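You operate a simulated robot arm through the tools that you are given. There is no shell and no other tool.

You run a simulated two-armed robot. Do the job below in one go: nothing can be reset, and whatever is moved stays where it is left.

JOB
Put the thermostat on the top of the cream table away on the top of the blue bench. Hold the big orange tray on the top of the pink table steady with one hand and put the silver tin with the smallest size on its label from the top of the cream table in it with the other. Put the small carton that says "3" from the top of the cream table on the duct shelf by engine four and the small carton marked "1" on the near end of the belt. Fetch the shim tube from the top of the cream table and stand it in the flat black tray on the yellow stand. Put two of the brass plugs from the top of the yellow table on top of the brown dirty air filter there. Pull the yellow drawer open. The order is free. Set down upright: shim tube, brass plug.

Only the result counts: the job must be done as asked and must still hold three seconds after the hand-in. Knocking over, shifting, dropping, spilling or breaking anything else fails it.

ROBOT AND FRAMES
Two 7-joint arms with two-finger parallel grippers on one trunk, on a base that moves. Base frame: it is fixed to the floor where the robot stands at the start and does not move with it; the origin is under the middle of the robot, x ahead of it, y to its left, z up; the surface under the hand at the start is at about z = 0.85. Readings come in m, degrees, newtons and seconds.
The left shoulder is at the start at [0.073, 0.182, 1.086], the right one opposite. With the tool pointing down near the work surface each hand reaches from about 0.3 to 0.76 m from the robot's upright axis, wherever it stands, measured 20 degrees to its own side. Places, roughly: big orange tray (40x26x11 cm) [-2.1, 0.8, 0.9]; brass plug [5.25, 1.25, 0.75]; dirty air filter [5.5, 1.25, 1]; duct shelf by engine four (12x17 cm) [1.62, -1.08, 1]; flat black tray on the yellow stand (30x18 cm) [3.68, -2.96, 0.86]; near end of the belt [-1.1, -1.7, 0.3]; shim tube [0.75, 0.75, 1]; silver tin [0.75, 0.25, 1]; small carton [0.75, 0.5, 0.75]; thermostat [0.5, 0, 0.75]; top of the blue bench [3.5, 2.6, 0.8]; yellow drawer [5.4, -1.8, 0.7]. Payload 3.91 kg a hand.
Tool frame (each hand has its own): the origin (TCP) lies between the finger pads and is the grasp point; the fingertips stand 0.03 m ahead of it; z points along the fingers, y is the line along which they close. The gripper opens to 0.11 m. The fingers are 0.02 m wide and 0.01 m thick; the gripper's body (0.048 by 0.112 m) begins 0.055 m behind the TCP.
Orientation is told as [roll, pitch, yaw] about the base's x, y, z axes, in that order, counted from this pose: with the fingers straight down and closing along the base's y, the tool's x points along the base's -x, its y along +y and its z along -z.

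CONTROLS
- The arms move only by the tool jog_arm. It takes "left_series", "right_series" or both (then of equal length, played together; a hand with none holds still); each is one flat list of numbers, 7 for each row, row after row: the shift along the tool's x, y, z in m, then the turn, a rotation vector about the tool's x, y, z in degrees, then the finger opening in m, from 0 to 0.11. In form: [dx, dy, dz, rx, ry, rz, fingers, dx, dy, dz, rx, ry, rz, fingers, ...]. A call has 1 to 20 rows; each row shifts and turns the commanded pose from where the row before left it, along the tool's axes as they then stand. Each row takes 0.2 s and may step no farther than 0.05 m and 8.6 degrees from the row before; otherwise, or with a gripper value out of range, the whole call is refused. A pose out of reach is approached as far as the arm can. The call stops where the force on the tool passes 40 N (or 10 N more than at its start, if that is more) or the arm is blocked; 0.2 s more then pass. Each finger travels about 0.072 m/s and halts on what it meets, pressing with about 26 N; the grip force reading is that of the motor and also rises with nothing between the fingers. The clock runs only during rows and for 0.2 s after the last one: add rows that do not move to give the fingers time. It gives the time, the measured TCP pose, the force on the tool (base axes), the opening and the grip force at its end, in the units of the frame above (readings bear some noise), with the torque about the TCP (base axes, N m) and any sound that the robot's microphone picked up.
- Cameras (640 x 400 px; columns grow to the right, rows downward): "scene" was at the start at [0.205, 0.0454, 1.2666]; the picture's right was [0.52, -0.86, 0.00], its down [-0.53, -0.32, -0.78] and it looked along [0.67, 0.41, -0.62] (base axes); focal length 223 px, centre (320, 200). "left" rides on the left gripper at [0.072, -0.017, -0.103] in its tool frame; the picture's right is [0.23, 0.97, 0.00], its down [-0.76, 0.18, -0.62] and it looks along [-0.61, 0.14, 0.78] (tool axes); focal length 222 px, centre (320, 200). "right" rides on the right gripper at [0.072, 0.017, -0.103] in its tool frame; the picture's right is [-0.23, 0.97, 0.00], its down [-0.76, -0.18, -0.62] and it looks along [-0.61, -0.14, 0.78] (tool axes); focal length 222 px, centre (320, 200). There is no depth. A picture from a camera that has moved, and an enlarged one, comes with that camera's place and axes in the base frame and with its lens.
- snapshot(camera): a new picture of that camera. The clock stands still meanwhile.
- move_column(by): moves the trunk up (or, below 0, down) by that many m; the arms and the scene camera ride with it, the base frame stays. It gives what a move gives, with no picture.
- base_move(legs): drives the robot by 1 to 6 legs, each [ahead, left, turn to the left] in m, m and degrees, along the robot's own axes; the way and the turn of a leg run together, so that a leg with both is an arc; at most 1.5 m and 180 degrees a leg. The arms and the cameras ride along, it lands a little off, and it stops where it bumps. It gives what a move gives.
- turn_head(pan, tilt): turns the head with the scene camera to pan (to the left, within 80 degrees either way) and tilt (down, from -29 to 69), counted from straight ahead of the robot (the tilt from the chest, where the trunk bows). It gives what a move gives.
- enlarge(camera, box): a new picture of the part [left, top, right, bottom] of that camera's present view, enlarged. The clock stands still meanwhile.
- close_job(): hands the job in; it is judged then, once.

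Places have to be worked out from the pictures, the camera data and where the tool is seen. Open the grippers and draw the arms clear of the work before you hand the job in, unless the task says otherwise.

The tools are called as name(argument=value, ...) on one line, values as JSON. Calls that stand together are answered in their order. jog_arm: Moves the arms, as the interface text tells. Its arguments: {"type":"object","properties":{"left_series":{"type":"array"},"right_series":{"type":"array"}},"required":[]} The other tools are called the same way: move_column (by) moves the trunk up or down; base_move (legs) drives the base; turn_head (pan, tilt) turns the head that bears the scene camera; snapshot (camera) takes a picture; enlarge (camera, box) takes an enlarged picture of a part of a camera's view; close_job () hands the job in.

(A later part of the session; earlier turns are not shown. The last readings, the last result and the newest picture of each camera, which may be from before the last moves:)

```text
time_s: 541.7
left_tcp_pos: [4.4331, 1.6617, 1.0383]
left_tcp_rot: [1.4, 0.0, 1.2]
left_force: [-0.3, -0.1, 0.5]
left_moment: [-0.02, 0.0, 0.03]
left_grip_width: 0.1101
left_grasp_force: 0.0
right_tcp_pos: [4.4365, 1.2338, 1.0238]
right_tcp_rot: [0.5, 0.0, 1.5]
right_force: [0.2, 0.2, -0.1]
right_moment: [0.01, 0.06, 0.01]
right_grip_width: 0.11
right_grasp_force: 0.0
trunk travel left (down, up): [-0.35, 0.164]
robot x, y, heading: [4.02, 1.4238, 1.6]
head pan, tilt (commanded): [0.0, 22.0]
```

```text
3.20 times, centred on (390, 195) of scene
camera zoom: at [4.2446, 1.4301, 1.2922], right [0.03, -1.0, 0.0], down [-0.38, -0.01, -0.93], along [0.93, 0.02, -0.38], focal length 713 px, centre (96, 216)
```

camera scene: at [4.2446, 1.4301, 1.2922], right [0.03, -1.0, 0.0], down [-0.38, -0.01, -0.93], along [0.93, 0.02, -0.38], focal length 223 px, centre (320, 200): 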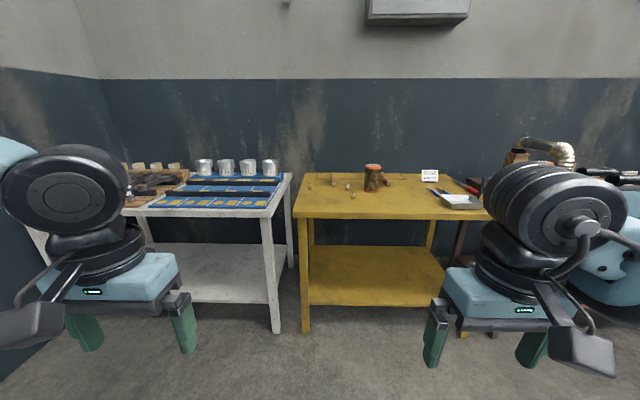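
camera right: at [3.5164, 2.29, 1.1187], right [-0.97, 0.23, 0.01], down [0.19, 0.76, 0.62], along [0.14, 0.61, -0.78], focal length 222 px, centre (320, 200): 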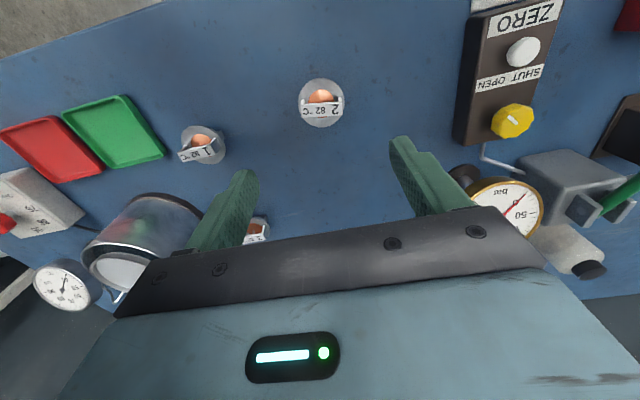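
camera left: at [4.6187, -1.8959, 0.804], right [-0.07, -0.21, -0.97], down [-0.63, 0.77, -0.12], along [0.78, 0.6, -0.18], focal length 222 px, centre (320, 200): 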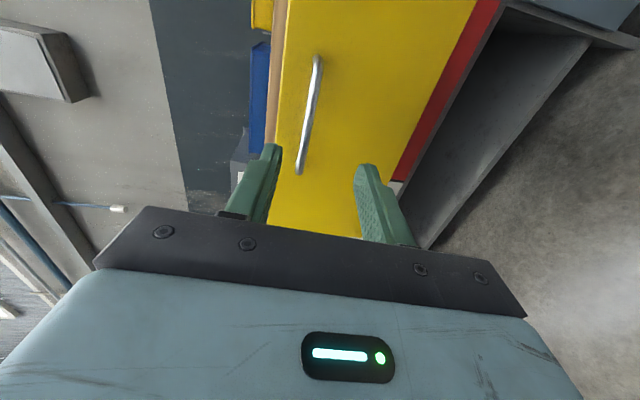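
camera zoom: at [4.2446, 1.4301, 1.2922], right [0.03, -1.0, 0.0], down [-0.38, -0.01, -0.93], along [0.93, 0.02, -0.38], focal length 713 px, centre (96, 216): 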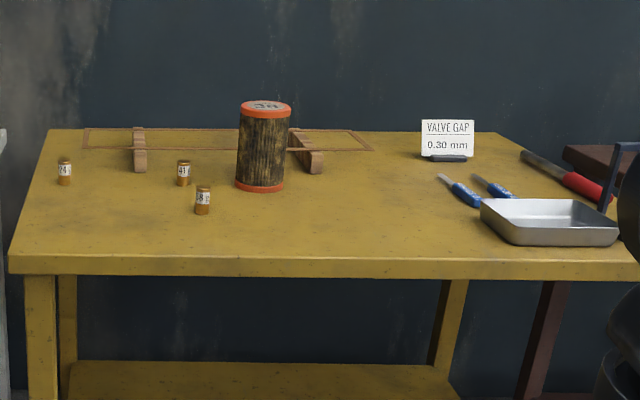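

The yellow table carries three brass plugs (one nearest at about [5.43, 1.27]), the brown filter near [5.5, 1.15], and other things. I raise/tuck the left hand and drive closer for accurate measuring.

jog_arm(left_series=[0.04, 0, -0.04, -0.7, 0, 0, 0.11, 0.04, 0, -0.04, -0.7, 0, 0, 0.11], right_series=[0.02, 0, -0.03, 0, 0, 0, 0.11, 0.02, 0, -0.03, 0, 0, 0, 0.11])

base_move(legs=[[0, 0, -1.6], [0.7, 0.05, 0]])

turn_head(pan=-18, tilt=35)

snapshot(camera="scene")

snapshot(camera="right")

```text
refused: row 1 steps farther than a row can; nothing moved
```

```text
time_s: 545.9
left_tcp_pos: [5.1399, 1.6913, 1.0394]
left_tcp_rot: [1.4, 0.0, -1.0]
left_force: [0.1, 0.6, 0.5]
left_moment: [0.03, -0.03, 0.0]
left_grip_width: 0.1102
left_grasp_force: 0.0
right_tcp_pos: [5.1269, 1.266, 1.0233]
right_tcp_rot: [0.6, 0.0, -0.6]
right_force: [0.6, 0.3, -0.9]
right_moment: [0.03, 0.03, 0.04]
right_grip_width: 0.1102
right_grasp_force: 0.0
trunk travel left (down, up): [-0.35, 0.164]
robot x, y, heading: [4.724, 1.4691, -0.5]
head pan, tilt (commanded): [0.0, 22.0]
```

```text
time_s: 546.7
left_tcp_pos: [5.14, 1.6915, 1.0383]
left_tcp_rot: [1.4, -0.1, -0.9]
left_force: [0.5, 0.0, -0.9]
left_moment: [0.03, 0.03, 0.0]
left_grip_width: 0.1103
left_grasp_force: 0.1
right_tcp_pos: [5.1272, 1.2653, 1.0227]
right_tcp_rot: [0.5, -0.1, -0.6]
right_force: [-1.5, 0.0, 0.3]
right_moment: [0.01, -0.01, 0.0]
right_grip_width: 0.1101
right_grasp_force: 0.0
trunk travel left (down, up): [-0.35, 0.164]
robot x, y, heading: [4.7162, 1.4713, -0.7]
head pan, tilt (commanded): [-18.0, 35.0]
```

```text
taken
camera scene: at [4.9331, 1.4406, 1.2717], right [-0.32, -0.95, 0.0], down [-0.54, 0.18, -0.82], along [0.78, -0.26, -0.57], focal length 223 px, centre (320, 200)
```

scene: 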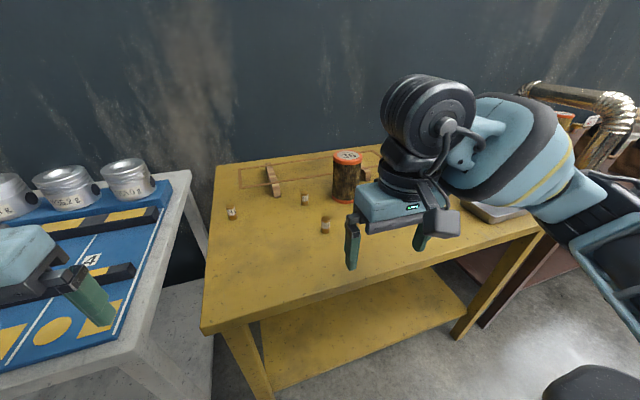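

```text
taken
camera right: at [5.0549, 1.2825, 1.1272], right [0.24, 0.97, 0.01], down [0.76, -0.19, 0.62], along [0.61, -0.14, -0.78], focal length 222 px, centre (320, 200)
```

right: 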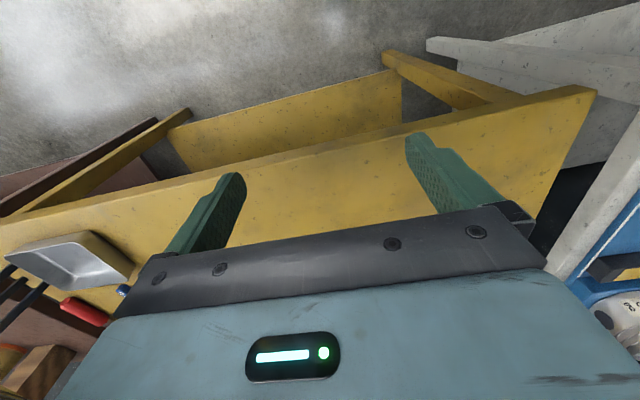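

I zoom in on the plugs and the filter from here.

enlarge(camera="scene", box=[210, 140, 400, 270])

```text
3.08 times, centred on (305, 205) of scene
camera zoom: at [4.9331, 1.4406, 1.2717], right [-0.32, -0.95, 0.0], down [-0.54, 0.18, -0.82], along [0.78, -0.26, -0.57], focal length 685 px, centre (366, 185)
```

zoom: 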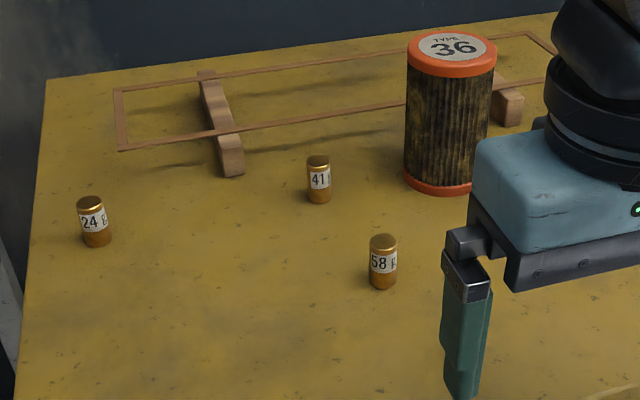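

Triangulated: table top z = 0.85; plug "58" at [5.351, 1.283], plug "41" at [5.500, 1.301], both about 2.5 cm wide and 5 cm tall; the filter at [5.482, 1.17], 8.5 cm wide, top z ≈ 1.005. I drive 11.5 cm closer and position the right hand above plug 58.

base_move(legs=[[0.115, -0.05, 0.7]])

jog_arm(right_series=[-0.03, 0.02, 0, 0, 0, 0, 0.1, -0.03, 0.02, 0, 0, 0, 0, 0.08, -0.03, 0.02, 0, 0, 0, 0, 0.07, 0, 0, 0, 0, 0, 0, 0.07])

snapshot(camera="right")

```text
time_s: 548.0
left_tcp_pos: [5.2486, 1.6456, 1.0378]
left_tcp_rot: [1.5, -0.1, -0.3]
left_force: [-0.2, 0.1, 0.6]
left_moment: [0.04, 0.01, 0.0]
left_grip_width: 0.1098
left_grasp_force: 0.1
right_tcp_pos: [5.2417, 1.2191, 1.0237]
right_tcp_rot: [0.5, -0.1, 0.1]
right_force: [-0.6, -0.2, 0.0]
right_moment: [-0.01, 0.03, 0.03]
right_grip_width: 0.1101
right_grasp_force: 0.1
trunk travel left (down, up): [-0.35, 0.164]
robot x, y, heading: [4.8337, 1.4224, 0.2]
head pan, tilt (commanded): [-18.0, 35.0]
```

```text
time_s: 549.0
left_tcp_pos: [5.2482, 1.6455, 1.0389]
left_tcp_rot: [1.4, 0.1, -0.3]
left_force: [0.9, -0.6, -0.2]
left_moment: [-0.01, 0.01, -0.01]
left_grip_width: 0.1102
left_grasp_force: 0.1
right_tcp_pos: [5.3303, 1.2787, 1.0244]
right_tcp_rot: [0.6, -0.1, 0.1]
right_force: [-0.6, -0.2, 0.1]
right_moment: [0.01, 0.01, -0.01]
right_grip_width: 0.07
right_grasp_force: 0.1
trunk travel left (down, up): [-0.35, 0.164]
robot x, y, heading: [4.8299, 1.4201, -0.3]
head pan, tilt (commanded): [-18.0, 35.0]
```

```text
taken
camera right: at [5.2582, 1.2957, 1.1284], right [0.23, 0.97, 0.01], down [0.76, -0.18, 0.62], along [0.61, -0.13, -0.78], focal length 222 px, centre (320, 200)
```

right: 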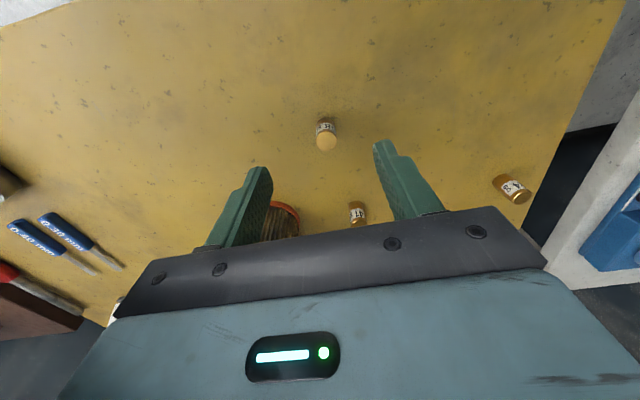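

Plug 58 is at about [5.359, 1.281]. I move over it and lower to just above its top to check alignment.

jog_arm(right_series=[-0.0145, 0.001, 0.02, 0.3, 0, 0, 0.07, -0.0145, 0.001, 0.02, 0.3, 0, 0, 0.07, 0, 0, 0.025, 0, 0, 0, 0.07, 0, 0, 0, 0, 0, 0, 0.07])

snapshot(camera="right")

```text
time_s: 550.0
left_tcp_pos: [5.2486, 1.6464, 1.0388]
left_tcp_rot: [1.4, 0.0, -0.3]
left_force: [-0.1, -0.5, 0.2]
left_moment: [0.03, -0.02, 0.03]
left_grip_width: 0.1099
left_grasp_force: 0.0
right_tcp_pos: [5.3604, 1.2828, 0.9595]
right_tcp_rot: [0.0, -0.1, 0.1]
right_force: [-0.4, -0.4, 0.6]
right_moment: [-0.02, 0.01, 0.0]
right_grip_width: 0.0702
right_grasp_force: 0.0
trunk travel left (down, up): [-0.35, 0.164]
robot x, y, heading: [4.8318, 1.416, 0.2]
head pan, tilt (commanded): [-18.0, 35.0]
```

```text
taken
camera right: at [5.289, 1.3005, 1.0631], right [0.23, 0.97, 0.0], down [0.76, -0.18, 0.62], along [0.61, -0.14, -0.78], focal length 222 px, centre (320, 200)
```

right: 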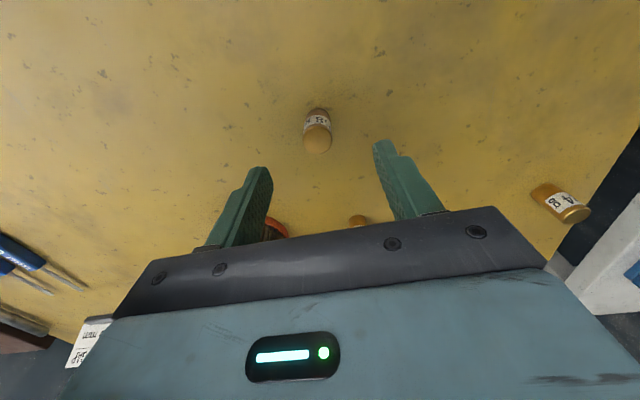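

Aligned within 1.5 mm. I descend to z ≈ 0.886 and close on the plug.

jog_arm(right_series=[0, -0.001, 0.03, 0, 0, 0, 0.07, 0, 0, 0.03, 0, 0, 0, 0.07, 0, 0, 0.0135, 0, 0, 0, 0.07, 0, 0, 0, 0, 0, 0, 0.05, 0, 0, 0, 0, 0, 0, 0.03, 0, 0, 0, 0, 0, 0, 0.015, 0, 0, 0, 0, 0, 0, 0.015, 0, 0, 0, 0, 0, 0, 0.015])

snapshot(camera="right")

```text
time_s: 551.8
left_tcp_pos: [5.248, 1.6461, 1.0388]
left_tcp_rot: [1.4, 0.0, -0.3]
left_force: [-0.1, -0.2, -0.7]
left_moment: [0.03, 0.01, 0.0]
left_grip_width: 0.1099
left_grasp_force: 0.0
right_tcp_pos: [5.3586, 1.2806, 0.8852]
right_tcp_rot: [0.0, 0.0, 0.0]
right_force: [-0.2, 0.0, 0.2]
right_moment: [-0.04, -0.01, -0.05]
right_grip_width: 0.0229
right_grasp_force: 26.1
trunk travel left (down, up): [-0.35, 0.164]
robot x, y, heading: [4.8294, 1.4182, -0.3]
head pan, tilt (commanded): [-18.0, 35.0]
```

```text
taken
camera right: at [5.2869, 1.2984, 0.9886], right [0.23, 0.97, 0.0], down [0.76, -0.18, 0.62], along [0.61, -0.14, -0.78], focal length 222 px, centre (320, 200)
```

right: 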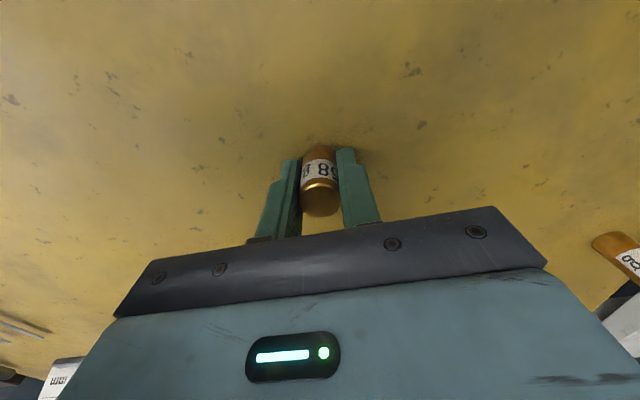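

Plug 58 is held (0.0229 m). I lift it to about z = 1.075 and move toward the filter, stopping short to measure the filter's top.

jog_arm(right_series=[0, 0, -0.03, 0, 0, 0, 0.015, 0, 0, -0.045, 0, 0, 0, 0.015, 0, 0, -0.045, 0, 0, 0, 0.015, 0, 0, -0.045, 0, 0, 0, 0.015, 0, 0, -0.025, 0, 0, 0, 0.015, -0.005, -0.03, 0, 0, 0, 0, 0.015, -0.005, -0.03, 0, 0, 0, 0, 0.015, -0.005, -0.03, 0, 0, 0, 0, 0.015, -0.005, -0.02, 0, 0, 0, 0, 0.015, 0, 0, 0, 0, 0, 0, 0.015])

snapshot(camera="right")

snapshot(camera="scene")

```text
time_s: 554.0
left_tcp_pos: [5.2486, 1.6466, 1.0393]
left_tcp_rot: [1.4, 0.1, -0.3]
left_force: [0.0, -0.3, 0.6]
left_moment: [0.02, -0.04, 0.0]
left_grip_width: 0.1097
left_grasp_force: 0.0
right_tcp_pos: [5.3804, 1.1722, 1.0759]
right_tcp_rot: [-0.1, -0.2, 0.1]
right_force: [0.5, -0.3, -1.0]
right_moment: [0.02, -0.01, 0.02]
right_grip_width: 0.0229
right_grasp_force: 26.2
trunk travel left (down, up): [-0.35, 0.164]
robot x, y, heading: [4.8276, 1.4177, 0.2]
head pan, tilt (commanded): [-18.0, 35.0]
```

```text
taken
camera right: at [5.3086, 1.1895, 1.1793], right [0.23, 0.97, 0.0], down [0.76, -0.18, 0.62], along [0.61, -0.14, -0.78], focal length 222 px, centre (320, 200)
```

right: 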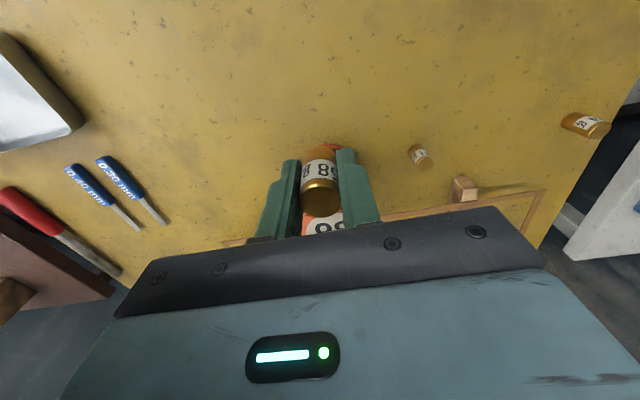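

```text
taken
camera scene: at [5.0451, 1.3933, 1.2717], right [-0.31, -0.95, 0.0], down [-0.55, 0.18, -0.82], along [0.78, -0.25, -0.57], focal length 223 px, centre (320, 200)
```

scene: 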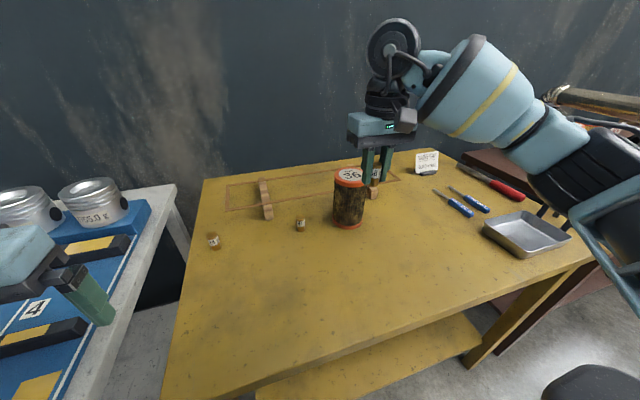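

I zoom in on the filter's top from the scene camera to fix its centre.

enlarge(camera="scene", box=[310, 130, 420, 240])

enlarge(camera="right", box=[240, 110, 440, 250])

```text
3.64 times, centred on (365, 185) of scene
camera zoom: at [5.0451, 1.3933, 1.2717], right [-0.31, -0.95, 0.0], down [-0.55, 0.18, -0.82], along [0.78, -0.25, -0.57], focal length 810 px, centre (156, 254)
```

zoom: 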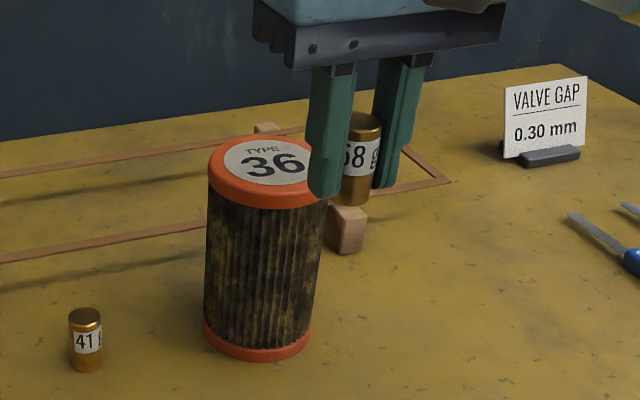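

```text
2.86 times, centred on (340, 180) of right
camera zoom: at [5.3086, 1.1895, 1.1793], right [0.23, 0.97, 0.0], down [0.76, -0.18, 0.62], along [0.61, -0.14, -0.78], focal length 635 px, centre (263, 257)
```

zoom: 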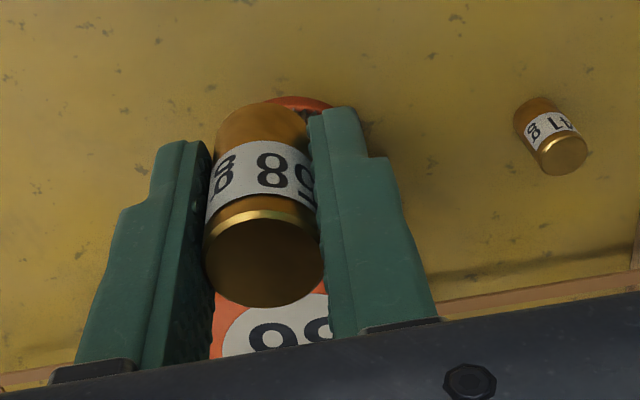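

The filter's top centre is at about [5.486, 1.171]. I move plug 58 forward to about [5.504, 1.171] (rear half of the top) at z ≈ 1.076.

jog_arm(right_series=[-0.0412, 0, 0, 0, 0, 0, 0.015, -0.0412, 0, 0, 0, 0, 0, 0.015, -0.0412, 0, 0, 0, 0, 0, 0.015, 0, 0, 0, 0, 0, 0, 0.015])

snapshot(camera="right")

enlarge(camera="scene", box=[310, 130, 420, 240])

```text
time_s: 555.0
left_tcp_pos: [5.2485, 1.645, 1.039]
left_tcp_rot: [1.4, 0.0, -0.3]
left_force: [-1.1, -0.7, -0.9]
left_moment: [0.03, 0.0, -0.03]
left_grip_width: 0.1099
left_grasp_force: 0.0
right_tcp_pos: [5.5029, 1.1716, 1.0739]
right_tcp_rot: [-0.1, -0.1, 0.2]
right_force: [-0.3, -0.5, -0.8]
right_moment: [0.0, 0.0, 0.03]
right_grip_width: 0.0228
right_grasp_force: 26.3
trunk travel left (down, up): [-0.35, 0.164]
robot x, y, heading: [4.8298, 1.4161, 0.2]
head pan, tilt (commanded): [-18.0, 35.0]
```

```text
taken
camera right: at [5.4305, 1.1884, 1.1776], right [0.23, 0.97, 0.0], down [0.76, -0.18, 0.62], along [0.61, -0.14, -0.78], focal length 222 px, centre (320, 200)
```

right: 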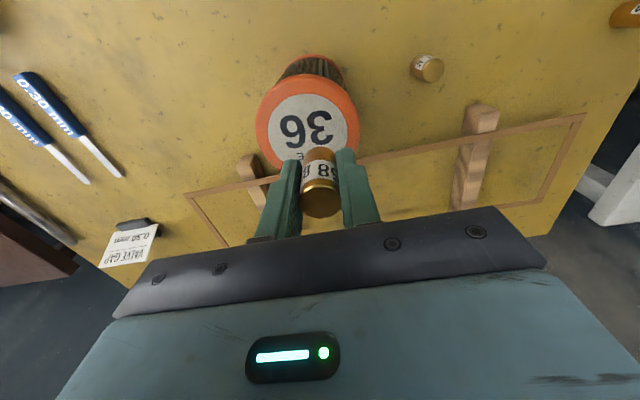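

```text
3.64 times, centred on (365, 185) of scene
camera zoom: at [5.0446, 1.3922, 1.2717], right [-0.31, -0.95, 0.0], down [-0.55, 0.18, -0.82], along [0.78, -0.25, -0.57], focal length 810 px, centre (156, 254)
```

zoom: 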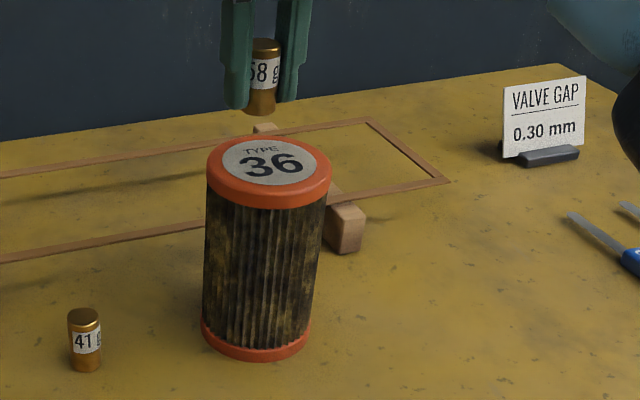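

The plug is above the rear half of the filter's top. I lower it in small steps until it touches.

jog_arm(right_series=[0, 0.001, 0.012, 0, 0, 0, 0.015, 0, 0, 0.008, 0, 0, 0, 0.015, 0, 0, 0.003, 0, 0, 0, 0.015, 0, 0, 0, 0, 0, 0, 0.015])

```text
time_s: 556.0
left_tcp_pos: [5.2481, 1.6455, 1.0399]
left_tcp_rot: [1.4, 0.1, -0.3]
left_force: [0.1, 0.8, -0.7]
left_moment: [0.01, -0.01, -0.03]
left_grip_width: 0.1099
left_grasp_force: 0.1
right_tcp_pos: [5.5022, 1.1728, 1.0531]
right_tcp_rot: [0.1, -0.1, 0.0]
right_force: [0.4, -0.8, -0.8]
right_moment: [-0.01, 0.0, -0.03]
right_grip_width: 0.0232
right_grasp_force: 25.7
trunk travel left (down, up): [-0.35, 0.164]
robot x, y, heading: [4.8321, 1.4191, 0.0]
head pan, tilt (commanded): [-18.0, 35.0]
```

jog_arm(right_series=[0, 0, 0.003, 0, 0, 0, 0.015, 0, 0, 0.002, 0, 0, 0, 0.015, 0, 0, 0, 0, 0, 0, 0.015])

enlarge(camera="scene", box=[310, 130, 420, 240])

```text
time_s: 556.8
left_tcp_pos: [5.2489, 1.6469, 1.0388]
left_tcp_rot: [1.3, 0.0, -0.4]
left_force: [-0.2, -0.4, 0.5]
left_moment: [-0.02, 0.01, -0.01]
left_grip_width: 0.1101
left_grasp_force: 0.1
right_tcp_pos: [5.5029, 1.1713, 1.0476]
right_tcp_rot: [0.0, -0.1, 0.0]
right_force: [-0.6, 0.8, -0.6]
right_moment: [-0.03, 0.0, 0.03]
right_grip_width: 0.023
right_grasp_force: 26.4
trunk travel left (down, up): [-0.35, 0.164]
robot x, y, heading: [4.8286, 1.4159, 0.1]
head pan, tilt (commanded): [-18.0, 35.0]
```

```text
3.64 times, centred on (365, 185) of scene
camera zoom: at [5.0451, 1.3931, 1.2716], right [-0.31, -0.95, 0.0], down [-0.55, 0.18, -0.82], along [0.78, -0.25, -0.57], focal length 810 px, centre (156, 254)
```

zoom: 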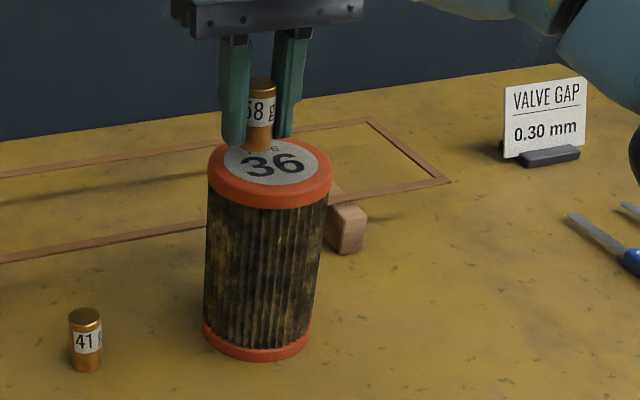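

Just above the surface. I shift it 4 mm toward the centre and keep lowering in 1–2 mm steps.

jog_arm(right_series=[0.004, 0, 0.0, 0, 0, 0, 0.015, 0, 0, 0.002, 0, 0, 0, 0.015, 0, 0, 0.001, 0, 0, 0, 0.015, 0, 0, 0, 0, 0, 0, 0.015])

```text
time_s: 557.8
left_tcp_pos: [5.2479, 1.6476, 1.0385]
left_tcp_rot: [1.4, 0.0, -0.3]
left_force: [0.6, -0.1, 0.0]
left_moment: [0.0, -0.04, 0.01]
left_grip_width: 0.11
left_grasp_force: 0.0
right_tcp_pos: [5.4983, 1.1727, 1.0451]
right_tcp_rot: [-0.2, -0.1, 0.0]
right_force: [-0.5, 0.3, -0.1]
right_moment: [0.03, 0.02, -0.03]
right_grip_width: 0.0229
right_grasp_force: 26.0
trunk travel left (down, up): [-0.35, 0.164]
robot x, y, heading: [4.8298, 1.4166, -0.1]
head pan, tilt (commanded): [-18.0, 35.0]
```

jog_arm(right_series=[0, 0, 0.002, 0, 0, 0, 0.015, 0, 0, 0.0015, 0, 0, 0, 0.015, 0, 0, 0, 0, 0, 0, 0.015])

```text
time_s: 558.6
left_tcp_pos: [5.2485, 1.6474, 1.0392]
left_tcp_rot: [1.5, 0.1, -0.3]
left_force: [-0.4, -0.6, 0.1]
left_moment: [-0.02, 0.01, -0.01]
left_grip_width: 0.1099
left_grasp_force: 0.1
right_tcp_pos: [5.4991, 1.1734, 1.0404]
right_tcp_rot: [-0.1, -0.1, 0.1]
right_force: [0.3, -0.1, -1.0]
right_moment: [-0.02, 0.02, 0.01]
right_grip_width: 0.023
right_grasp_force: 25.9
trunk travel left (down, up): [-0.35, 0.164]
robot x, y, heading: [4.831, 1.4216, 0.0]
head pan, tilt (commanded): [-18.0, 35.0]
```

jog_arm(right_series=[0, 0, 0.0015, 0, 0, 0, 0.015, 0, 0, 0.0015, 0, 0, 0, 0.015, 0, 0, 0, 0, 0, 0, 0.015])

enlarge(camera="scene", box=[310, 130, 420, 240])

```text
time_s: 559.4
left_tcp_pos: [5.2478, 1.6462, 1.0392]
left_tcp_rot: [1.4, 0.0, -0.3]
left_force: [-1.4, 0.3, -0.2]
left_moment: [0.0, -0.03, -0.02]
left_grip_width: 0.1101
left_grasp_force: 0.1
right_tcp_pos: [5.4994, 1.1722, 1.0371]
right_tcp_rot: [-0.1, 0.0, 0.0]
right_force: [-1.3, 0.7, -0.4]
right_moment: [0.02, 0.0, -0.01]
right_grip_width: 0.023
right_grasp_force: 26.4
trunk travel left (down, up): [-0.35, 0.164]
robot x, y, heading: [4.8286, 1.419, 0.1]
head pan, tilt (commanded): [-18.0, 35.0]
```

```text
3.64 times, centred on (365, 185) of scene
camera zoom: at [5.0451, 1.3931, 1.2717], right [-0.31, -0.95, 0.0], down [-0.55, 0.18, -0.82], along [0.78, -0.25, -0.57], focal length 810 px, centre (156, 254)
```

zoom: 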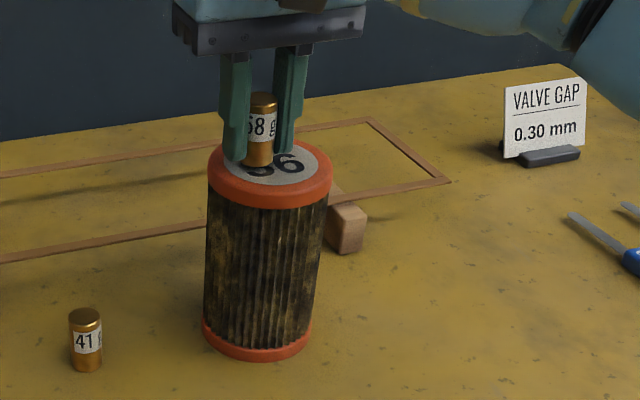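

Refined: the filter top is at z ≈ 1.001, centre [5.489, 1.167]; the plug is just 1 mm above it and only 1 cm behind the centre. To leave room for the second plug I lift 4 mm, shift 9 mm back, and lower again.

jog_arm(right_series=[0, 0, -0.004, 0, 0, 0, 0.015, -0.009, -0.003, 0, 0, 0, 0, 0.015, 0, 0, 0.003, 0, 0, 0, 0.015, 0, 0, 0.0015, 0, 0, 0, 0.015, 0, 0, 0, 0, 0, 0, 0.015])

snapshot(camera="right")

```text
time_s: 560.6
left_tcp_pos: [5.2489, 1.6459, 1.0379]
left_tcp_rot: [1.4, 0.1, -0.4]
left_force: [1.1, -0.6, -0.5]
left_moment: [-0.01, -0.02, 0.01]
left_grip_width: 0.11
left_grasp_force: 0.1
right_tcp_pos: [5.5094, 1.1704, 1.0372]
right_tcp_rot: [0.0, -0.1, 0.2]
right_force: [-0.1, -0.2, -1.1]
right_moment: [0.03, -0.01, -0.03]
right_grip_width: 0.0231
right_grasp_force: 26.1
trunk travel left (down, up): [-0.35, 0.164]
robot x, y, heading: [4.8302, 1.4177, 0.0]
head pan, tilt (commanded): [-18.0, 35.0]
```

```text
taken
camera right: at [5.4363, 1.1873, 1.1413], right [0.23, 0.97, 0.0], down [0.76, -0.18, 0.62], along [0.61, -0.14, -0.78], focal length 222 px, centre (320, 200)
```

right: 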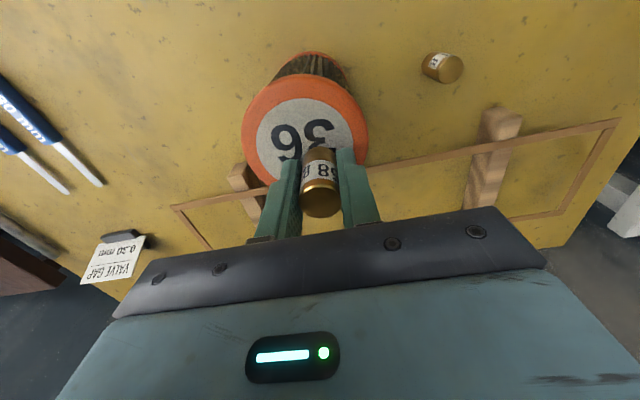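

The plug is now about 24 mm behind the centre and 6 mm to the left; I bring it to about 17 mm and centred sideways, lifting 3 mm for the shift, then lower to contact.

jog_arm(right_series=[0, 0, -0.003, 0, 0, 0, 0.015, 0.007, -0.006, 0, 0, 0, 0, 0.015, 0, 0, 0.003, 0, 0, 0, 0.015, 0, 0, 0.0015, 0, 0, 0, 0.015, 0, 0, 0.001, 0, 0, 0, 0.015, 0, 0, 0, 0, 0, 0, 0.015])

```text
time_s: 562.0
left_tcp_pos: [5.2478, 1.6467, 1.0391]
left_tcp_rot: [1.5, 0.0, -0.3]
left_force: [-0.1, -0.4, 0.8]
left_moment: [-0.01, -0.01, 0.03]
left_grip_width: 0.1102
left_grasp_force: 0.1
right_tcp_pos: [5.5017, 1.163, 1.0353]
right_tcp_rot: [0.1, -0.1, 0.0]
right_force: [-0.5, 0.6, 0.2]
right_moment: [0.03, 0.01, 0.02]
right_grip_width: 0.0231
right_grasp_force: 25.5
trunk travel left (down, up): [-0.35, 0.164]
robot x, y, heading: [4.8327, 1.423, 0.3]
head pan, tilt (commanded): [-18.0, 35.0]
```

jog_arm(right_series=[0, 0, 0.0015, 0, 0, 0, 0.015, 0, 0, 0.001, 0, 0, 0, 0.015, 0, 0, 0, 0, 0, 0, 0.015])

enlarge(camera="scene", box=[330, 140, 390, 220])

```text
time_s: 562.8
left_tcp_pos: [5.2478, 1.6464, 1.0392]
left_tcp_rot: [1.4, 0.0, -0.4]
left_force: [0.2, -0.2, -0.2]
left_moment: [-0.02, -0.02, 0.01]
left_grip_width: 0.1099
left_grasp_force: 0.0
right_tcp_pos: [5.501, 1.164, 1.0342]
right_tcp_rot: [0.1, -0.2, 0.0]
right_force: [3.9, -2.1, 11.9]
right_moment: [-0.08, -0.1, -0.01]
right_grip_width: 0.0232
right_grasp_force: 26.9
trunk travel left (down, up): [-0.35, 0.164]
robot x, y, heading: [4.8279, 1.4232, 0.1]
head pan, tilt (commanded): [-18.0, 35.0]
```

```text
5.00 times, centred on (360, 180) of scene
camera zoom: at [5.0444, 1.3932, 1.2719], right [-0.31, -0.95, 0.0], down [-0.55, 0.18, -0.82], along [0.78, -0.25, -0.57], focal length 1114 px, centre (120, 300)
```

zoom: 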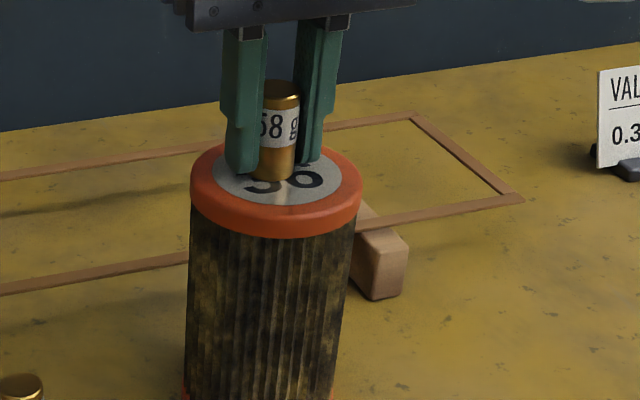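

Contact (12 N) at z = 1.034; the plug stands a bit behind the centre, leaving room in front. I ease off 1 mm, open slowly and lift straight up.

jog_arm(right_series=[0, 0, -0.001, 0, 0, 0, 0.015, 0, 0, 0, 0, 0, 0, 0.026, 0, 0, 0, 0, 0, 0, 0.034, 0, 0, 0, 0, 0, 0, 0.045, 0, 0, 0, 0, 0, 0, 0.055, 0, 0, 0, 0, 0, 0, 0.055, 0, 0, -0.02, 0, 0, 0, 0.055, 0, 0, -0.03, 0, 0, 0, 0.055])

snapshot(camera="right")

enlarge(camera="scene", box=[310, 130, 420, 240])

```text
time_s: 564.6
left_tcp_pos: [5.2479, 1.6475, 1.0378]
left_tcp_rot: [1.3, 0.0, -0.3]
left_force: [0.1, 0.2, 0.3]
left_moment: [0.03, 0.0, -0.01]
left_grip_width: 0.1102
left_grasp_force: 0.1
right_tcp_pos: [5.5002, 1.1655, 1.0865]
right_tcp_rot: [-0.1, 0.0, 0.2]
right_force: [-0.4, -0.5, 0.2]
right_moment: [0.0, -0.03, 0.03]
right_grip_width: 0.0549
right_grasp_force: 0.2
trunk travel left (down, up): [-0.35, 0.164]
robot x, y, heading: [4.8273, 1.4178, 0.0]
head pan, tilt (commanded): [-18.0, 35.0]
```

```text
taken
camera right: at [5.4286, 1.1829, 1.1901], right [0.23, 0.97, 0.0], down [0.76, -0.18, 0.62], along [0.61, -0.14, -0.78], focal length 222 px, centre (320, 200)
```

right: 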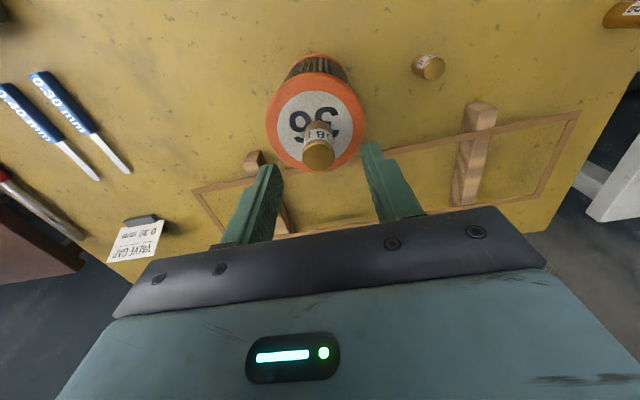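

```text
3.64 times, centred on (365, 185) of scene
camera zoom: at [5.0446, 1.3937, 1.2718], right [-0.31, -0.95, 0.0], down [-0.55, 0.18, -0.82], along [0.78, -0.25, -0.57], focal length 810 px, centre (156, 254)
```

zoom: 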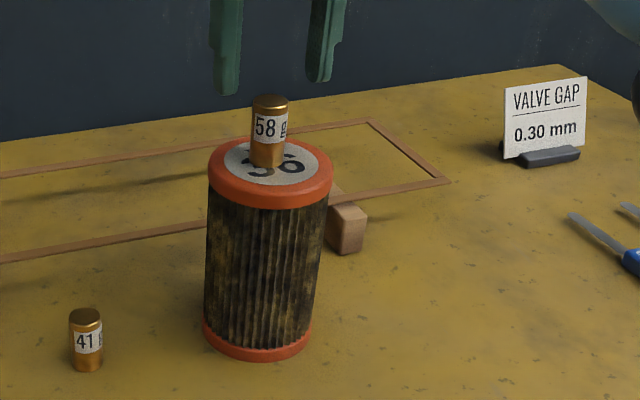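

Plug 58 stands upright on the filter. I raise the hand clear, move over plug 41 at about [5.498, 1.298] and lower to just above it.

jog_arm(right_series=[0, 0, -0.025, 0, 0, 0, 0.055, 0, 0.03, 0, 0, 0, 0, 0.06, 0, 0.035, 0, 0, 0, 0, 0.07, 0, 0.035, 0.02, 0, 0, 0, 0.07, 0, 0.033, 0.04, 0, 0, 0, 0.07, 0, 0, 0.045, 0, 0, 0, 0.07, 0, 0, 0.04, 0, 0, 0, 0.07, 0, 0, 0, 0, 0, 0, 0.07])

snapshot(camera="right")

```text
refused: row 5 steps farther than a row can; nothing moved
```

```text
taken
camera right: at [5.4286, 1.1829, 1.1901], right [0.23, 0.97, 0.0], down [0.76, -0.18, 0.62], along [0.61, -0.14, -0.78], focal length 222 px, centre (320, 200)
```

right: 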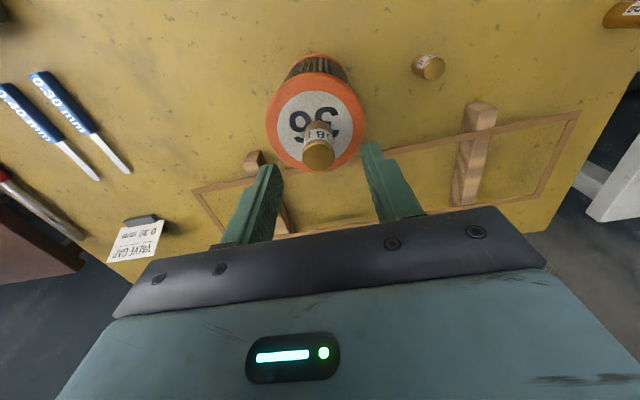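

One row was slightly too long; I resend it with smaller steps.

jog_arm(right_series=[0, 0, -0.025, 0, 0, 0, 0.055, 0, 0.03, 0, 0, 0, 0, 0.06, 0, 0.035, 0, 0, 0, 0, 0.07, 0, 0.035, 0.02, 0, 0, 0, 0.07, 0, 0.033, 0.03, 0, 0, 0, 0.07, 0, 0, 0.045, 0, 0, 0, 0.07, 0, 0, 0.045, 0, 0, 0, 0.07, 0, 0, 0, 0, 0, 0, 0.07])

snapshot(camera="right")

```text
time_s: 566.4
left_tcp_pos: [5.2474, 1.6471, 1.0389]
left_tcp_rot: [1.4, 0.1, -0.2]
left_force: [0.2, -0.1, -0.5]
left_moment: [-0.01, -0.05, -0.02]
left_grip_width: 0.1101
left_grasp_force: 0.1
right_tcp_pos: [5.5002, 1.2966, 0.9676]
right_tcp_rot: [0.0, -0.1, 0.2]
right_force: [0.3, -0.1, 1.0]
right_moment: [-0.02, 0.01, -0.02]
right_grip_width: 0.0699
right_grasp_force: 0.0
trunk travel left (down, up): [-0.35, 0.164]
robot x, y, heading: [4.8282, 1.4216, 0.3]
head pan, tilt (commanded): [-18.0, 35.0]
```

```text
taken
camera right: at [5.428, 1.3139, 1.071], right [0.23, 0.97, 0.0], down [0.76, -0.18, 0.62], along [0.61, -0.14, -0.78], focal length 222 px, centre (320, 200)
```

right: 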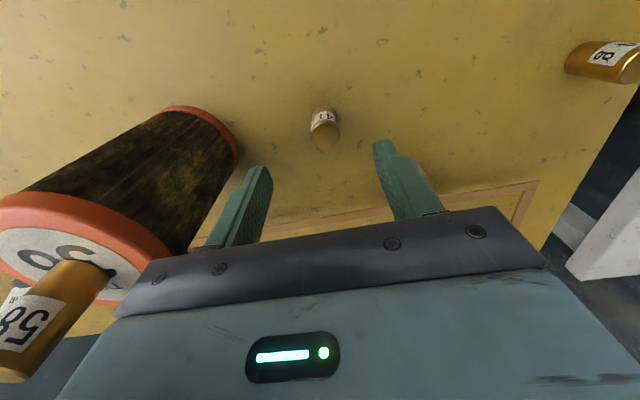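

Plug 41 is at about [5.4955, 1.303]. I adjust, descend to z ≈ 0.886 and grip it.

jog_arm(right_series=[0.005, 0.006, 0.01, 0, 0, 0, 0.07, 0, 0, 0, 0, 0, 0, 0.07])

enlarge(camera="right", box=[240, 90, 440, 230])

```text
time_s: 567.0
left_tcp_pos: [5.2505, 1.6466, 1.0377]
left_tcp_rot: [1.5, 0.0, -0.3]
left_force: [-0.6, -0.3, 0.4]
left_moment: [0.0, 0.01, 0.0]
left_grip_width: 0.11
left_grasp_force: 0.0
right_tcp_pos: [5.4957, 1.3021, 0.9584]
right_tcp_rot: [0.0, -0.1, 0.1]
right_force: [1.3, -0.3, 0.3]
right_moment: [0.02, 0.02, 0.0]
right_grip_width: 0.07
right_grasp_force: 0.1
trunk travel left (down, up): [-0.35, 0.164]
robot x, y, heading: [4.8262, 1.4193, -0.3]
head pan, tilt (commanded): [-18.0, 35.0]
```

```text
2.86 times, centred on (340, 160) of right
camera zoom: at [5.4238, 1.3196, 1.0617], right [0.23, 0.97, 0.0], down [0.76, -0.18, 0.62], along [0.61, -0.14, -0.78], focal length 635 px, centre (263, 314)
```

zoom: 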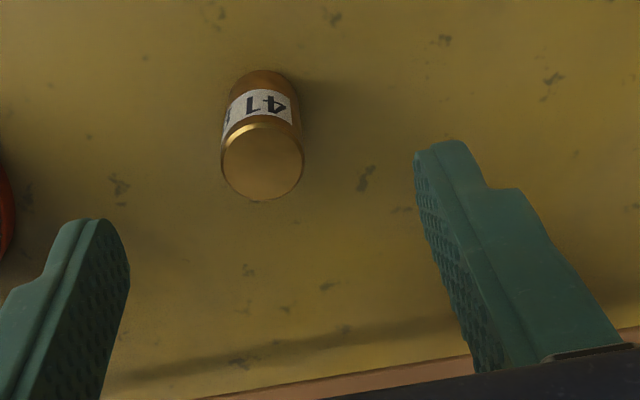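

Aligned. I descend 7.2 cm and close on plug 41.

jog_arm(right_series=[-0.0015, 0, 0.03, 0, 0, 0, 0.07, 0, 0, 0.03, 0, 0, 0, 0.07, 0, 0, 0.012, 0, 0, 0, 0.07, 0, 0, 0, 0, 0, 0, 0.05, 0, 0, 0, 0, 0, 0, 0.03, 0, 0, 0, 0, 0, 0, 0.015, 0, 0, 0, 0, 0, 0, 0.015, 0, 0, 0, 0, 0, 0, 0.015])

snapshot(camera="right")

```text
time_s: 568.8
left_tcp_pos: [5.2483, 1.6471, 1.0386]
left_tcp_rot: [1.4, 0.0, -0.3]
left_force: [-0.1, -0.4, -0.3]
left_moment: [0.0, -0.05, 0.02]
left_grip_width: 0.1101
left_grasp_force: 0.0
right_tcp_pos: [5.4973, 1.3014, 0.8865]
right_tcp_rot: [-0.1, 0.0, 0.1]
right_force: [-0.6, 0.1, -0.1]
right_moment: [0.0, 0.0, 0.0]
right_grip_width: 0.023
right_grasp_force: 26.1
trunk travel left (down, up): [-0.35, 0.164]
robot x, y, heading: [4.8286, 1.4174, 0.0]
head pan, tilt (commanded): [-18.0, 35.0]
```

```text
taken
camera right: at [5.4255, 1.3191, 0.9896], right [0.23, 0.97, 0.0], down [0.76, -0.18, 0.62], along [0.61, -0.14, -0.78], focal length 222 px, centre (320, 200)
```

right: 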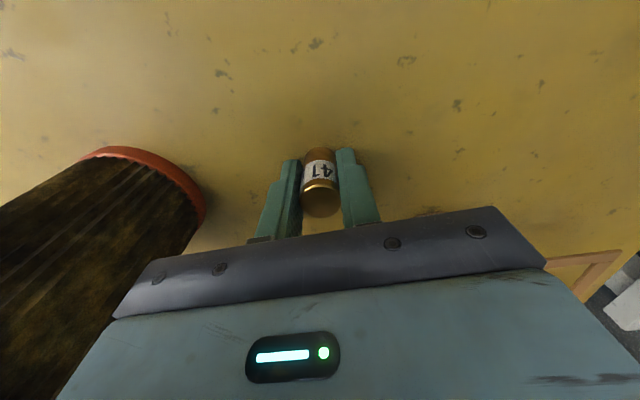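

Plug 41 is held. I lift it to about z = 1.095, pull back in x, then move over the front half of the filter's top ([5.467, 1.165]).

jog_arm(right_series=[0, 0, -0.03, 0, 0, 0, 0.015, 0, 0, -0.045, 0, 0, 0, 0.015, 0, 0, -0.045, 0, 0, 0, 0.015, 0, 0, -0.045, 0, 0, 0, 0.015, 0, 0, -0.042, 0, 0, 0, 0.015, 0.025, 0, 0, 0, 0, 0, 0.015, 0.02, 0, 0, 0, 0, 0, 0.015, 0, -0.035, 0, 0, 0, 0, 0.015, 0, -0.035, 0, 0, 0, 0, 0.015, 0, -0.035, 0, 0, 0, 0, 0.015, 0, -0.031, 0, 0, 0, 0, 0.015, 0, 0, 0, 0, 0, 0, 0.015])

snapshot(camera="right")

enlarge(camera="scene", box=[310, 130, 420, 240])

```text
time_s: 571.4
left_tcp_pos: [5.2485, 1.6474, 1.0392]
left_tcp_rot: [1.4, 0.0, -0.3]
left_force: [0.4, 0.8, 0.4]
left_moment: [0.02, -0.01, 0.02]
left_grip_width: 0.1097
left_grasp_force: 0.1
right_tcp_pos: [5.4519, 1.1659, 1.0945]
right_tcp_rot: [-0.1, -0.1, 0.1]
right_force: [0.1, 0.3, -1.4]
right_moment: [-0.03, -0.02, 0.0]
right_grip_width: 0.023
right_grasp_force: 25.8
trunk travel left (down, up): [-0.35, 0.164]
robot x, y, heading: [4.8323, 1.4198, 0.3]
head pan, tilt (commanded): [-18.0, 35.0]
```

```text
taken
camera right: at [5.3795, 1.1828, 1.1978], right [0.23, 0.97, 0.0], down [0.76, -0.18, 0.62], along [0.61, -0.14, -0.78], focal length 222 px, centre (320, 200)
```

right: 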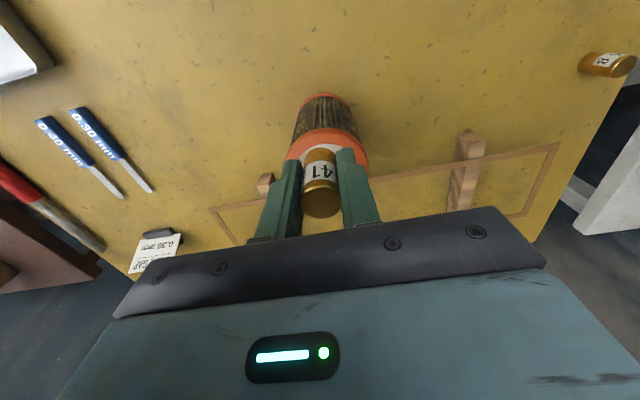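

```text
3.64 times, centred on (365, 185) of scene
camera zoom: at [5.0451, 1.3937, 1.2717], right [-0.31, -0.95, 0.0], down [-0.55, 0.18, -0.82], along [0.78, -0.25, -0.57], focal length 810 px, centre (156, 254)
```

zoom: 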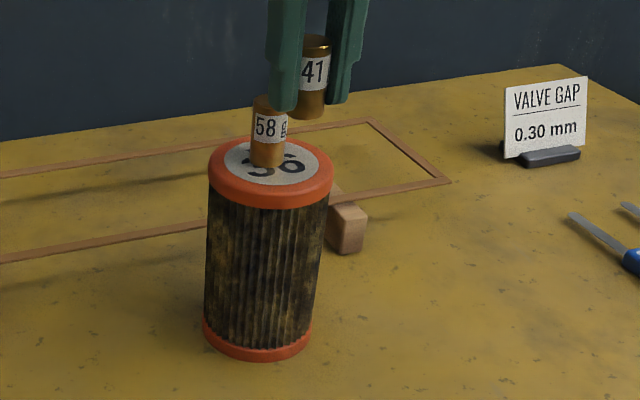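

I move forward 1.5 cm to x ≈ 5.467 and lower to just above the surface.

jog_arm(right_series=[-0.015, -0.001, 0, 0, 0, 0, 0.015, 0, 0, 0.02, 0, 0, 0, 0.015, 0, 0, 0.02, 0, 0, 0, 0.015, 0, 0, 0.008, 0, 0, 0, 0.015, 0, 0, 0, 0, 0, 0, 0.015])

enlarge(camera="scene", box=[330, 140, 390, 220])

enlarge(camera="right", box=[240, 90, 440, 230])

```text
time_s: 572.6
left_tcp_pos: [5.2484, 1.6481, 1.0392]
left_tcp_rot: [1.5, 0.0, -0.3]
left_force: [0.9, 0.7, 0.5]
left_moment: [0.02, -0.02, 0.01]
left_grip_width: 0.1103
left_grasp_force: 0.0
right_tcp_pos: [5.4673, 1.1639, 1.0465]
right_tcp_rot: [-0.1, -0.1, 0.0]
right_force: [0.4, 0.2, 0.4]
right_moment: [0.01, -0.04, -0.02]
right_grip_width: 0.0227
right_grasp_force: 26.0
trunk travel left (down, up): [-0.35, 0.164]
robot x, y, heading: [4.8277, 1.4194, 0.3]
head pan, tilt (commanded): [-18.0, 35.0]
```

```text
5.00 times, centred on (360, 180) of scene
camera zoom: at [5.045, 1.3931, 1.2717], right [-0.31, -0.95, 0.0], down [-0.55, 0.18, -0.82], along [0.78, -0.25, -0.57], focal length 1114 px, centre (120, 300)
```

zoom: 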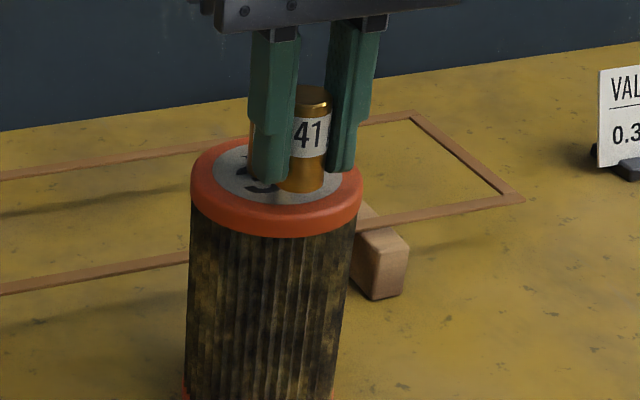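

```text
2.86 times, centred on (340, 160) of right
camera zoom: at [5.3948, 1.1823, 1.1501], right [0.23, 0.97, 0.0], down [0.76, -0.18, 0.62], along [0.61, -0.14, -0.78], focal length 635 px, centre (263, 314)
```

zoom: 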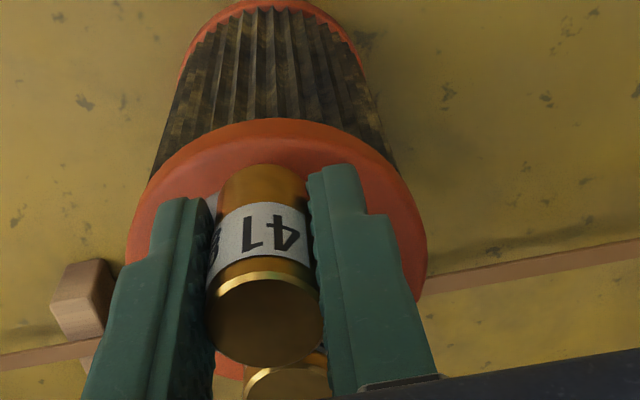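

Well placed in front of plug 58. I lower the last centimetre in small steps.

jog_arm(right_series=[0, 0.002, 0.004, 0, 0, 0, 0.015, 0, 0, 0.003, 0, 0, 0, 0.015, 0, 0, 0.002, 0, 0, 0, 0.015, 0, 0, 0, 0, 0, 0, 0.015])

```text
time_s: 573.6
left_tcp_pos: [5.2489, 1.6455, 1.0395]
left_tcp_rot: [1.4, 0.0, -0.4]
left_force: [0.4, 0.1, -0.1]
left_moment: [-0.01, 0.01, 0.03]
left_grip_width: 0.1101
left_grasp_force: 0.2
right_tcp_pos: [5.4676, 1.1677, 1.0366]
right_tcp_rot: [0.0, 0.0, 0.0]
right_force: [-0.1, -0.6, -0.2]
right_moment: [0.02, 0.02, -0.03]
right_grip_width: 0.0229
right_grasp_force: 25.6
trunk travel left (down, up): [-0.35, 0.164]
robot x, y, heading: [4.8295, 1.4202, 0.0]
head pan, tilt (commanded): [-18.0, 35.0]
```

jog_arm(right_series=[0, 0, 0.0015, 0, 0, 0, 0.015, 0, 0, 0.001, 0, 0, 0, 0.015, 0, 0, 0, 0, 0, 0, 0.015])

```text
time_s: 574.4
left_tcp_pos: [5.2481, 1.6466, 1.0395]
left_tcp_rot: [1.4, 0.0, -0.3]
left_force: [-0.4, 0.8, 0.6]
left_moment: [-0.03, -0.03, 0.02]
left_grip_width: 0.1099
left_grasp_force: 0.0
right_tcp_pos: [5.4665, 1.1676, 1.0363]
right_tcp_rot: [0.0, -0.2, 0.1]
right_force: [1.3, -0.8, 6.4]
right_moment: [0.0, -0.01, -0.01]
right_grip_width: 0.023
right_grasp_force: 25.5
trunk travel left (down, up): [-0.35, 0.164]
robot x, y, heading: [4.8318, 1.4198, -0.1]
head pan, tilt (commanded): [-18.0, 35.0]
```

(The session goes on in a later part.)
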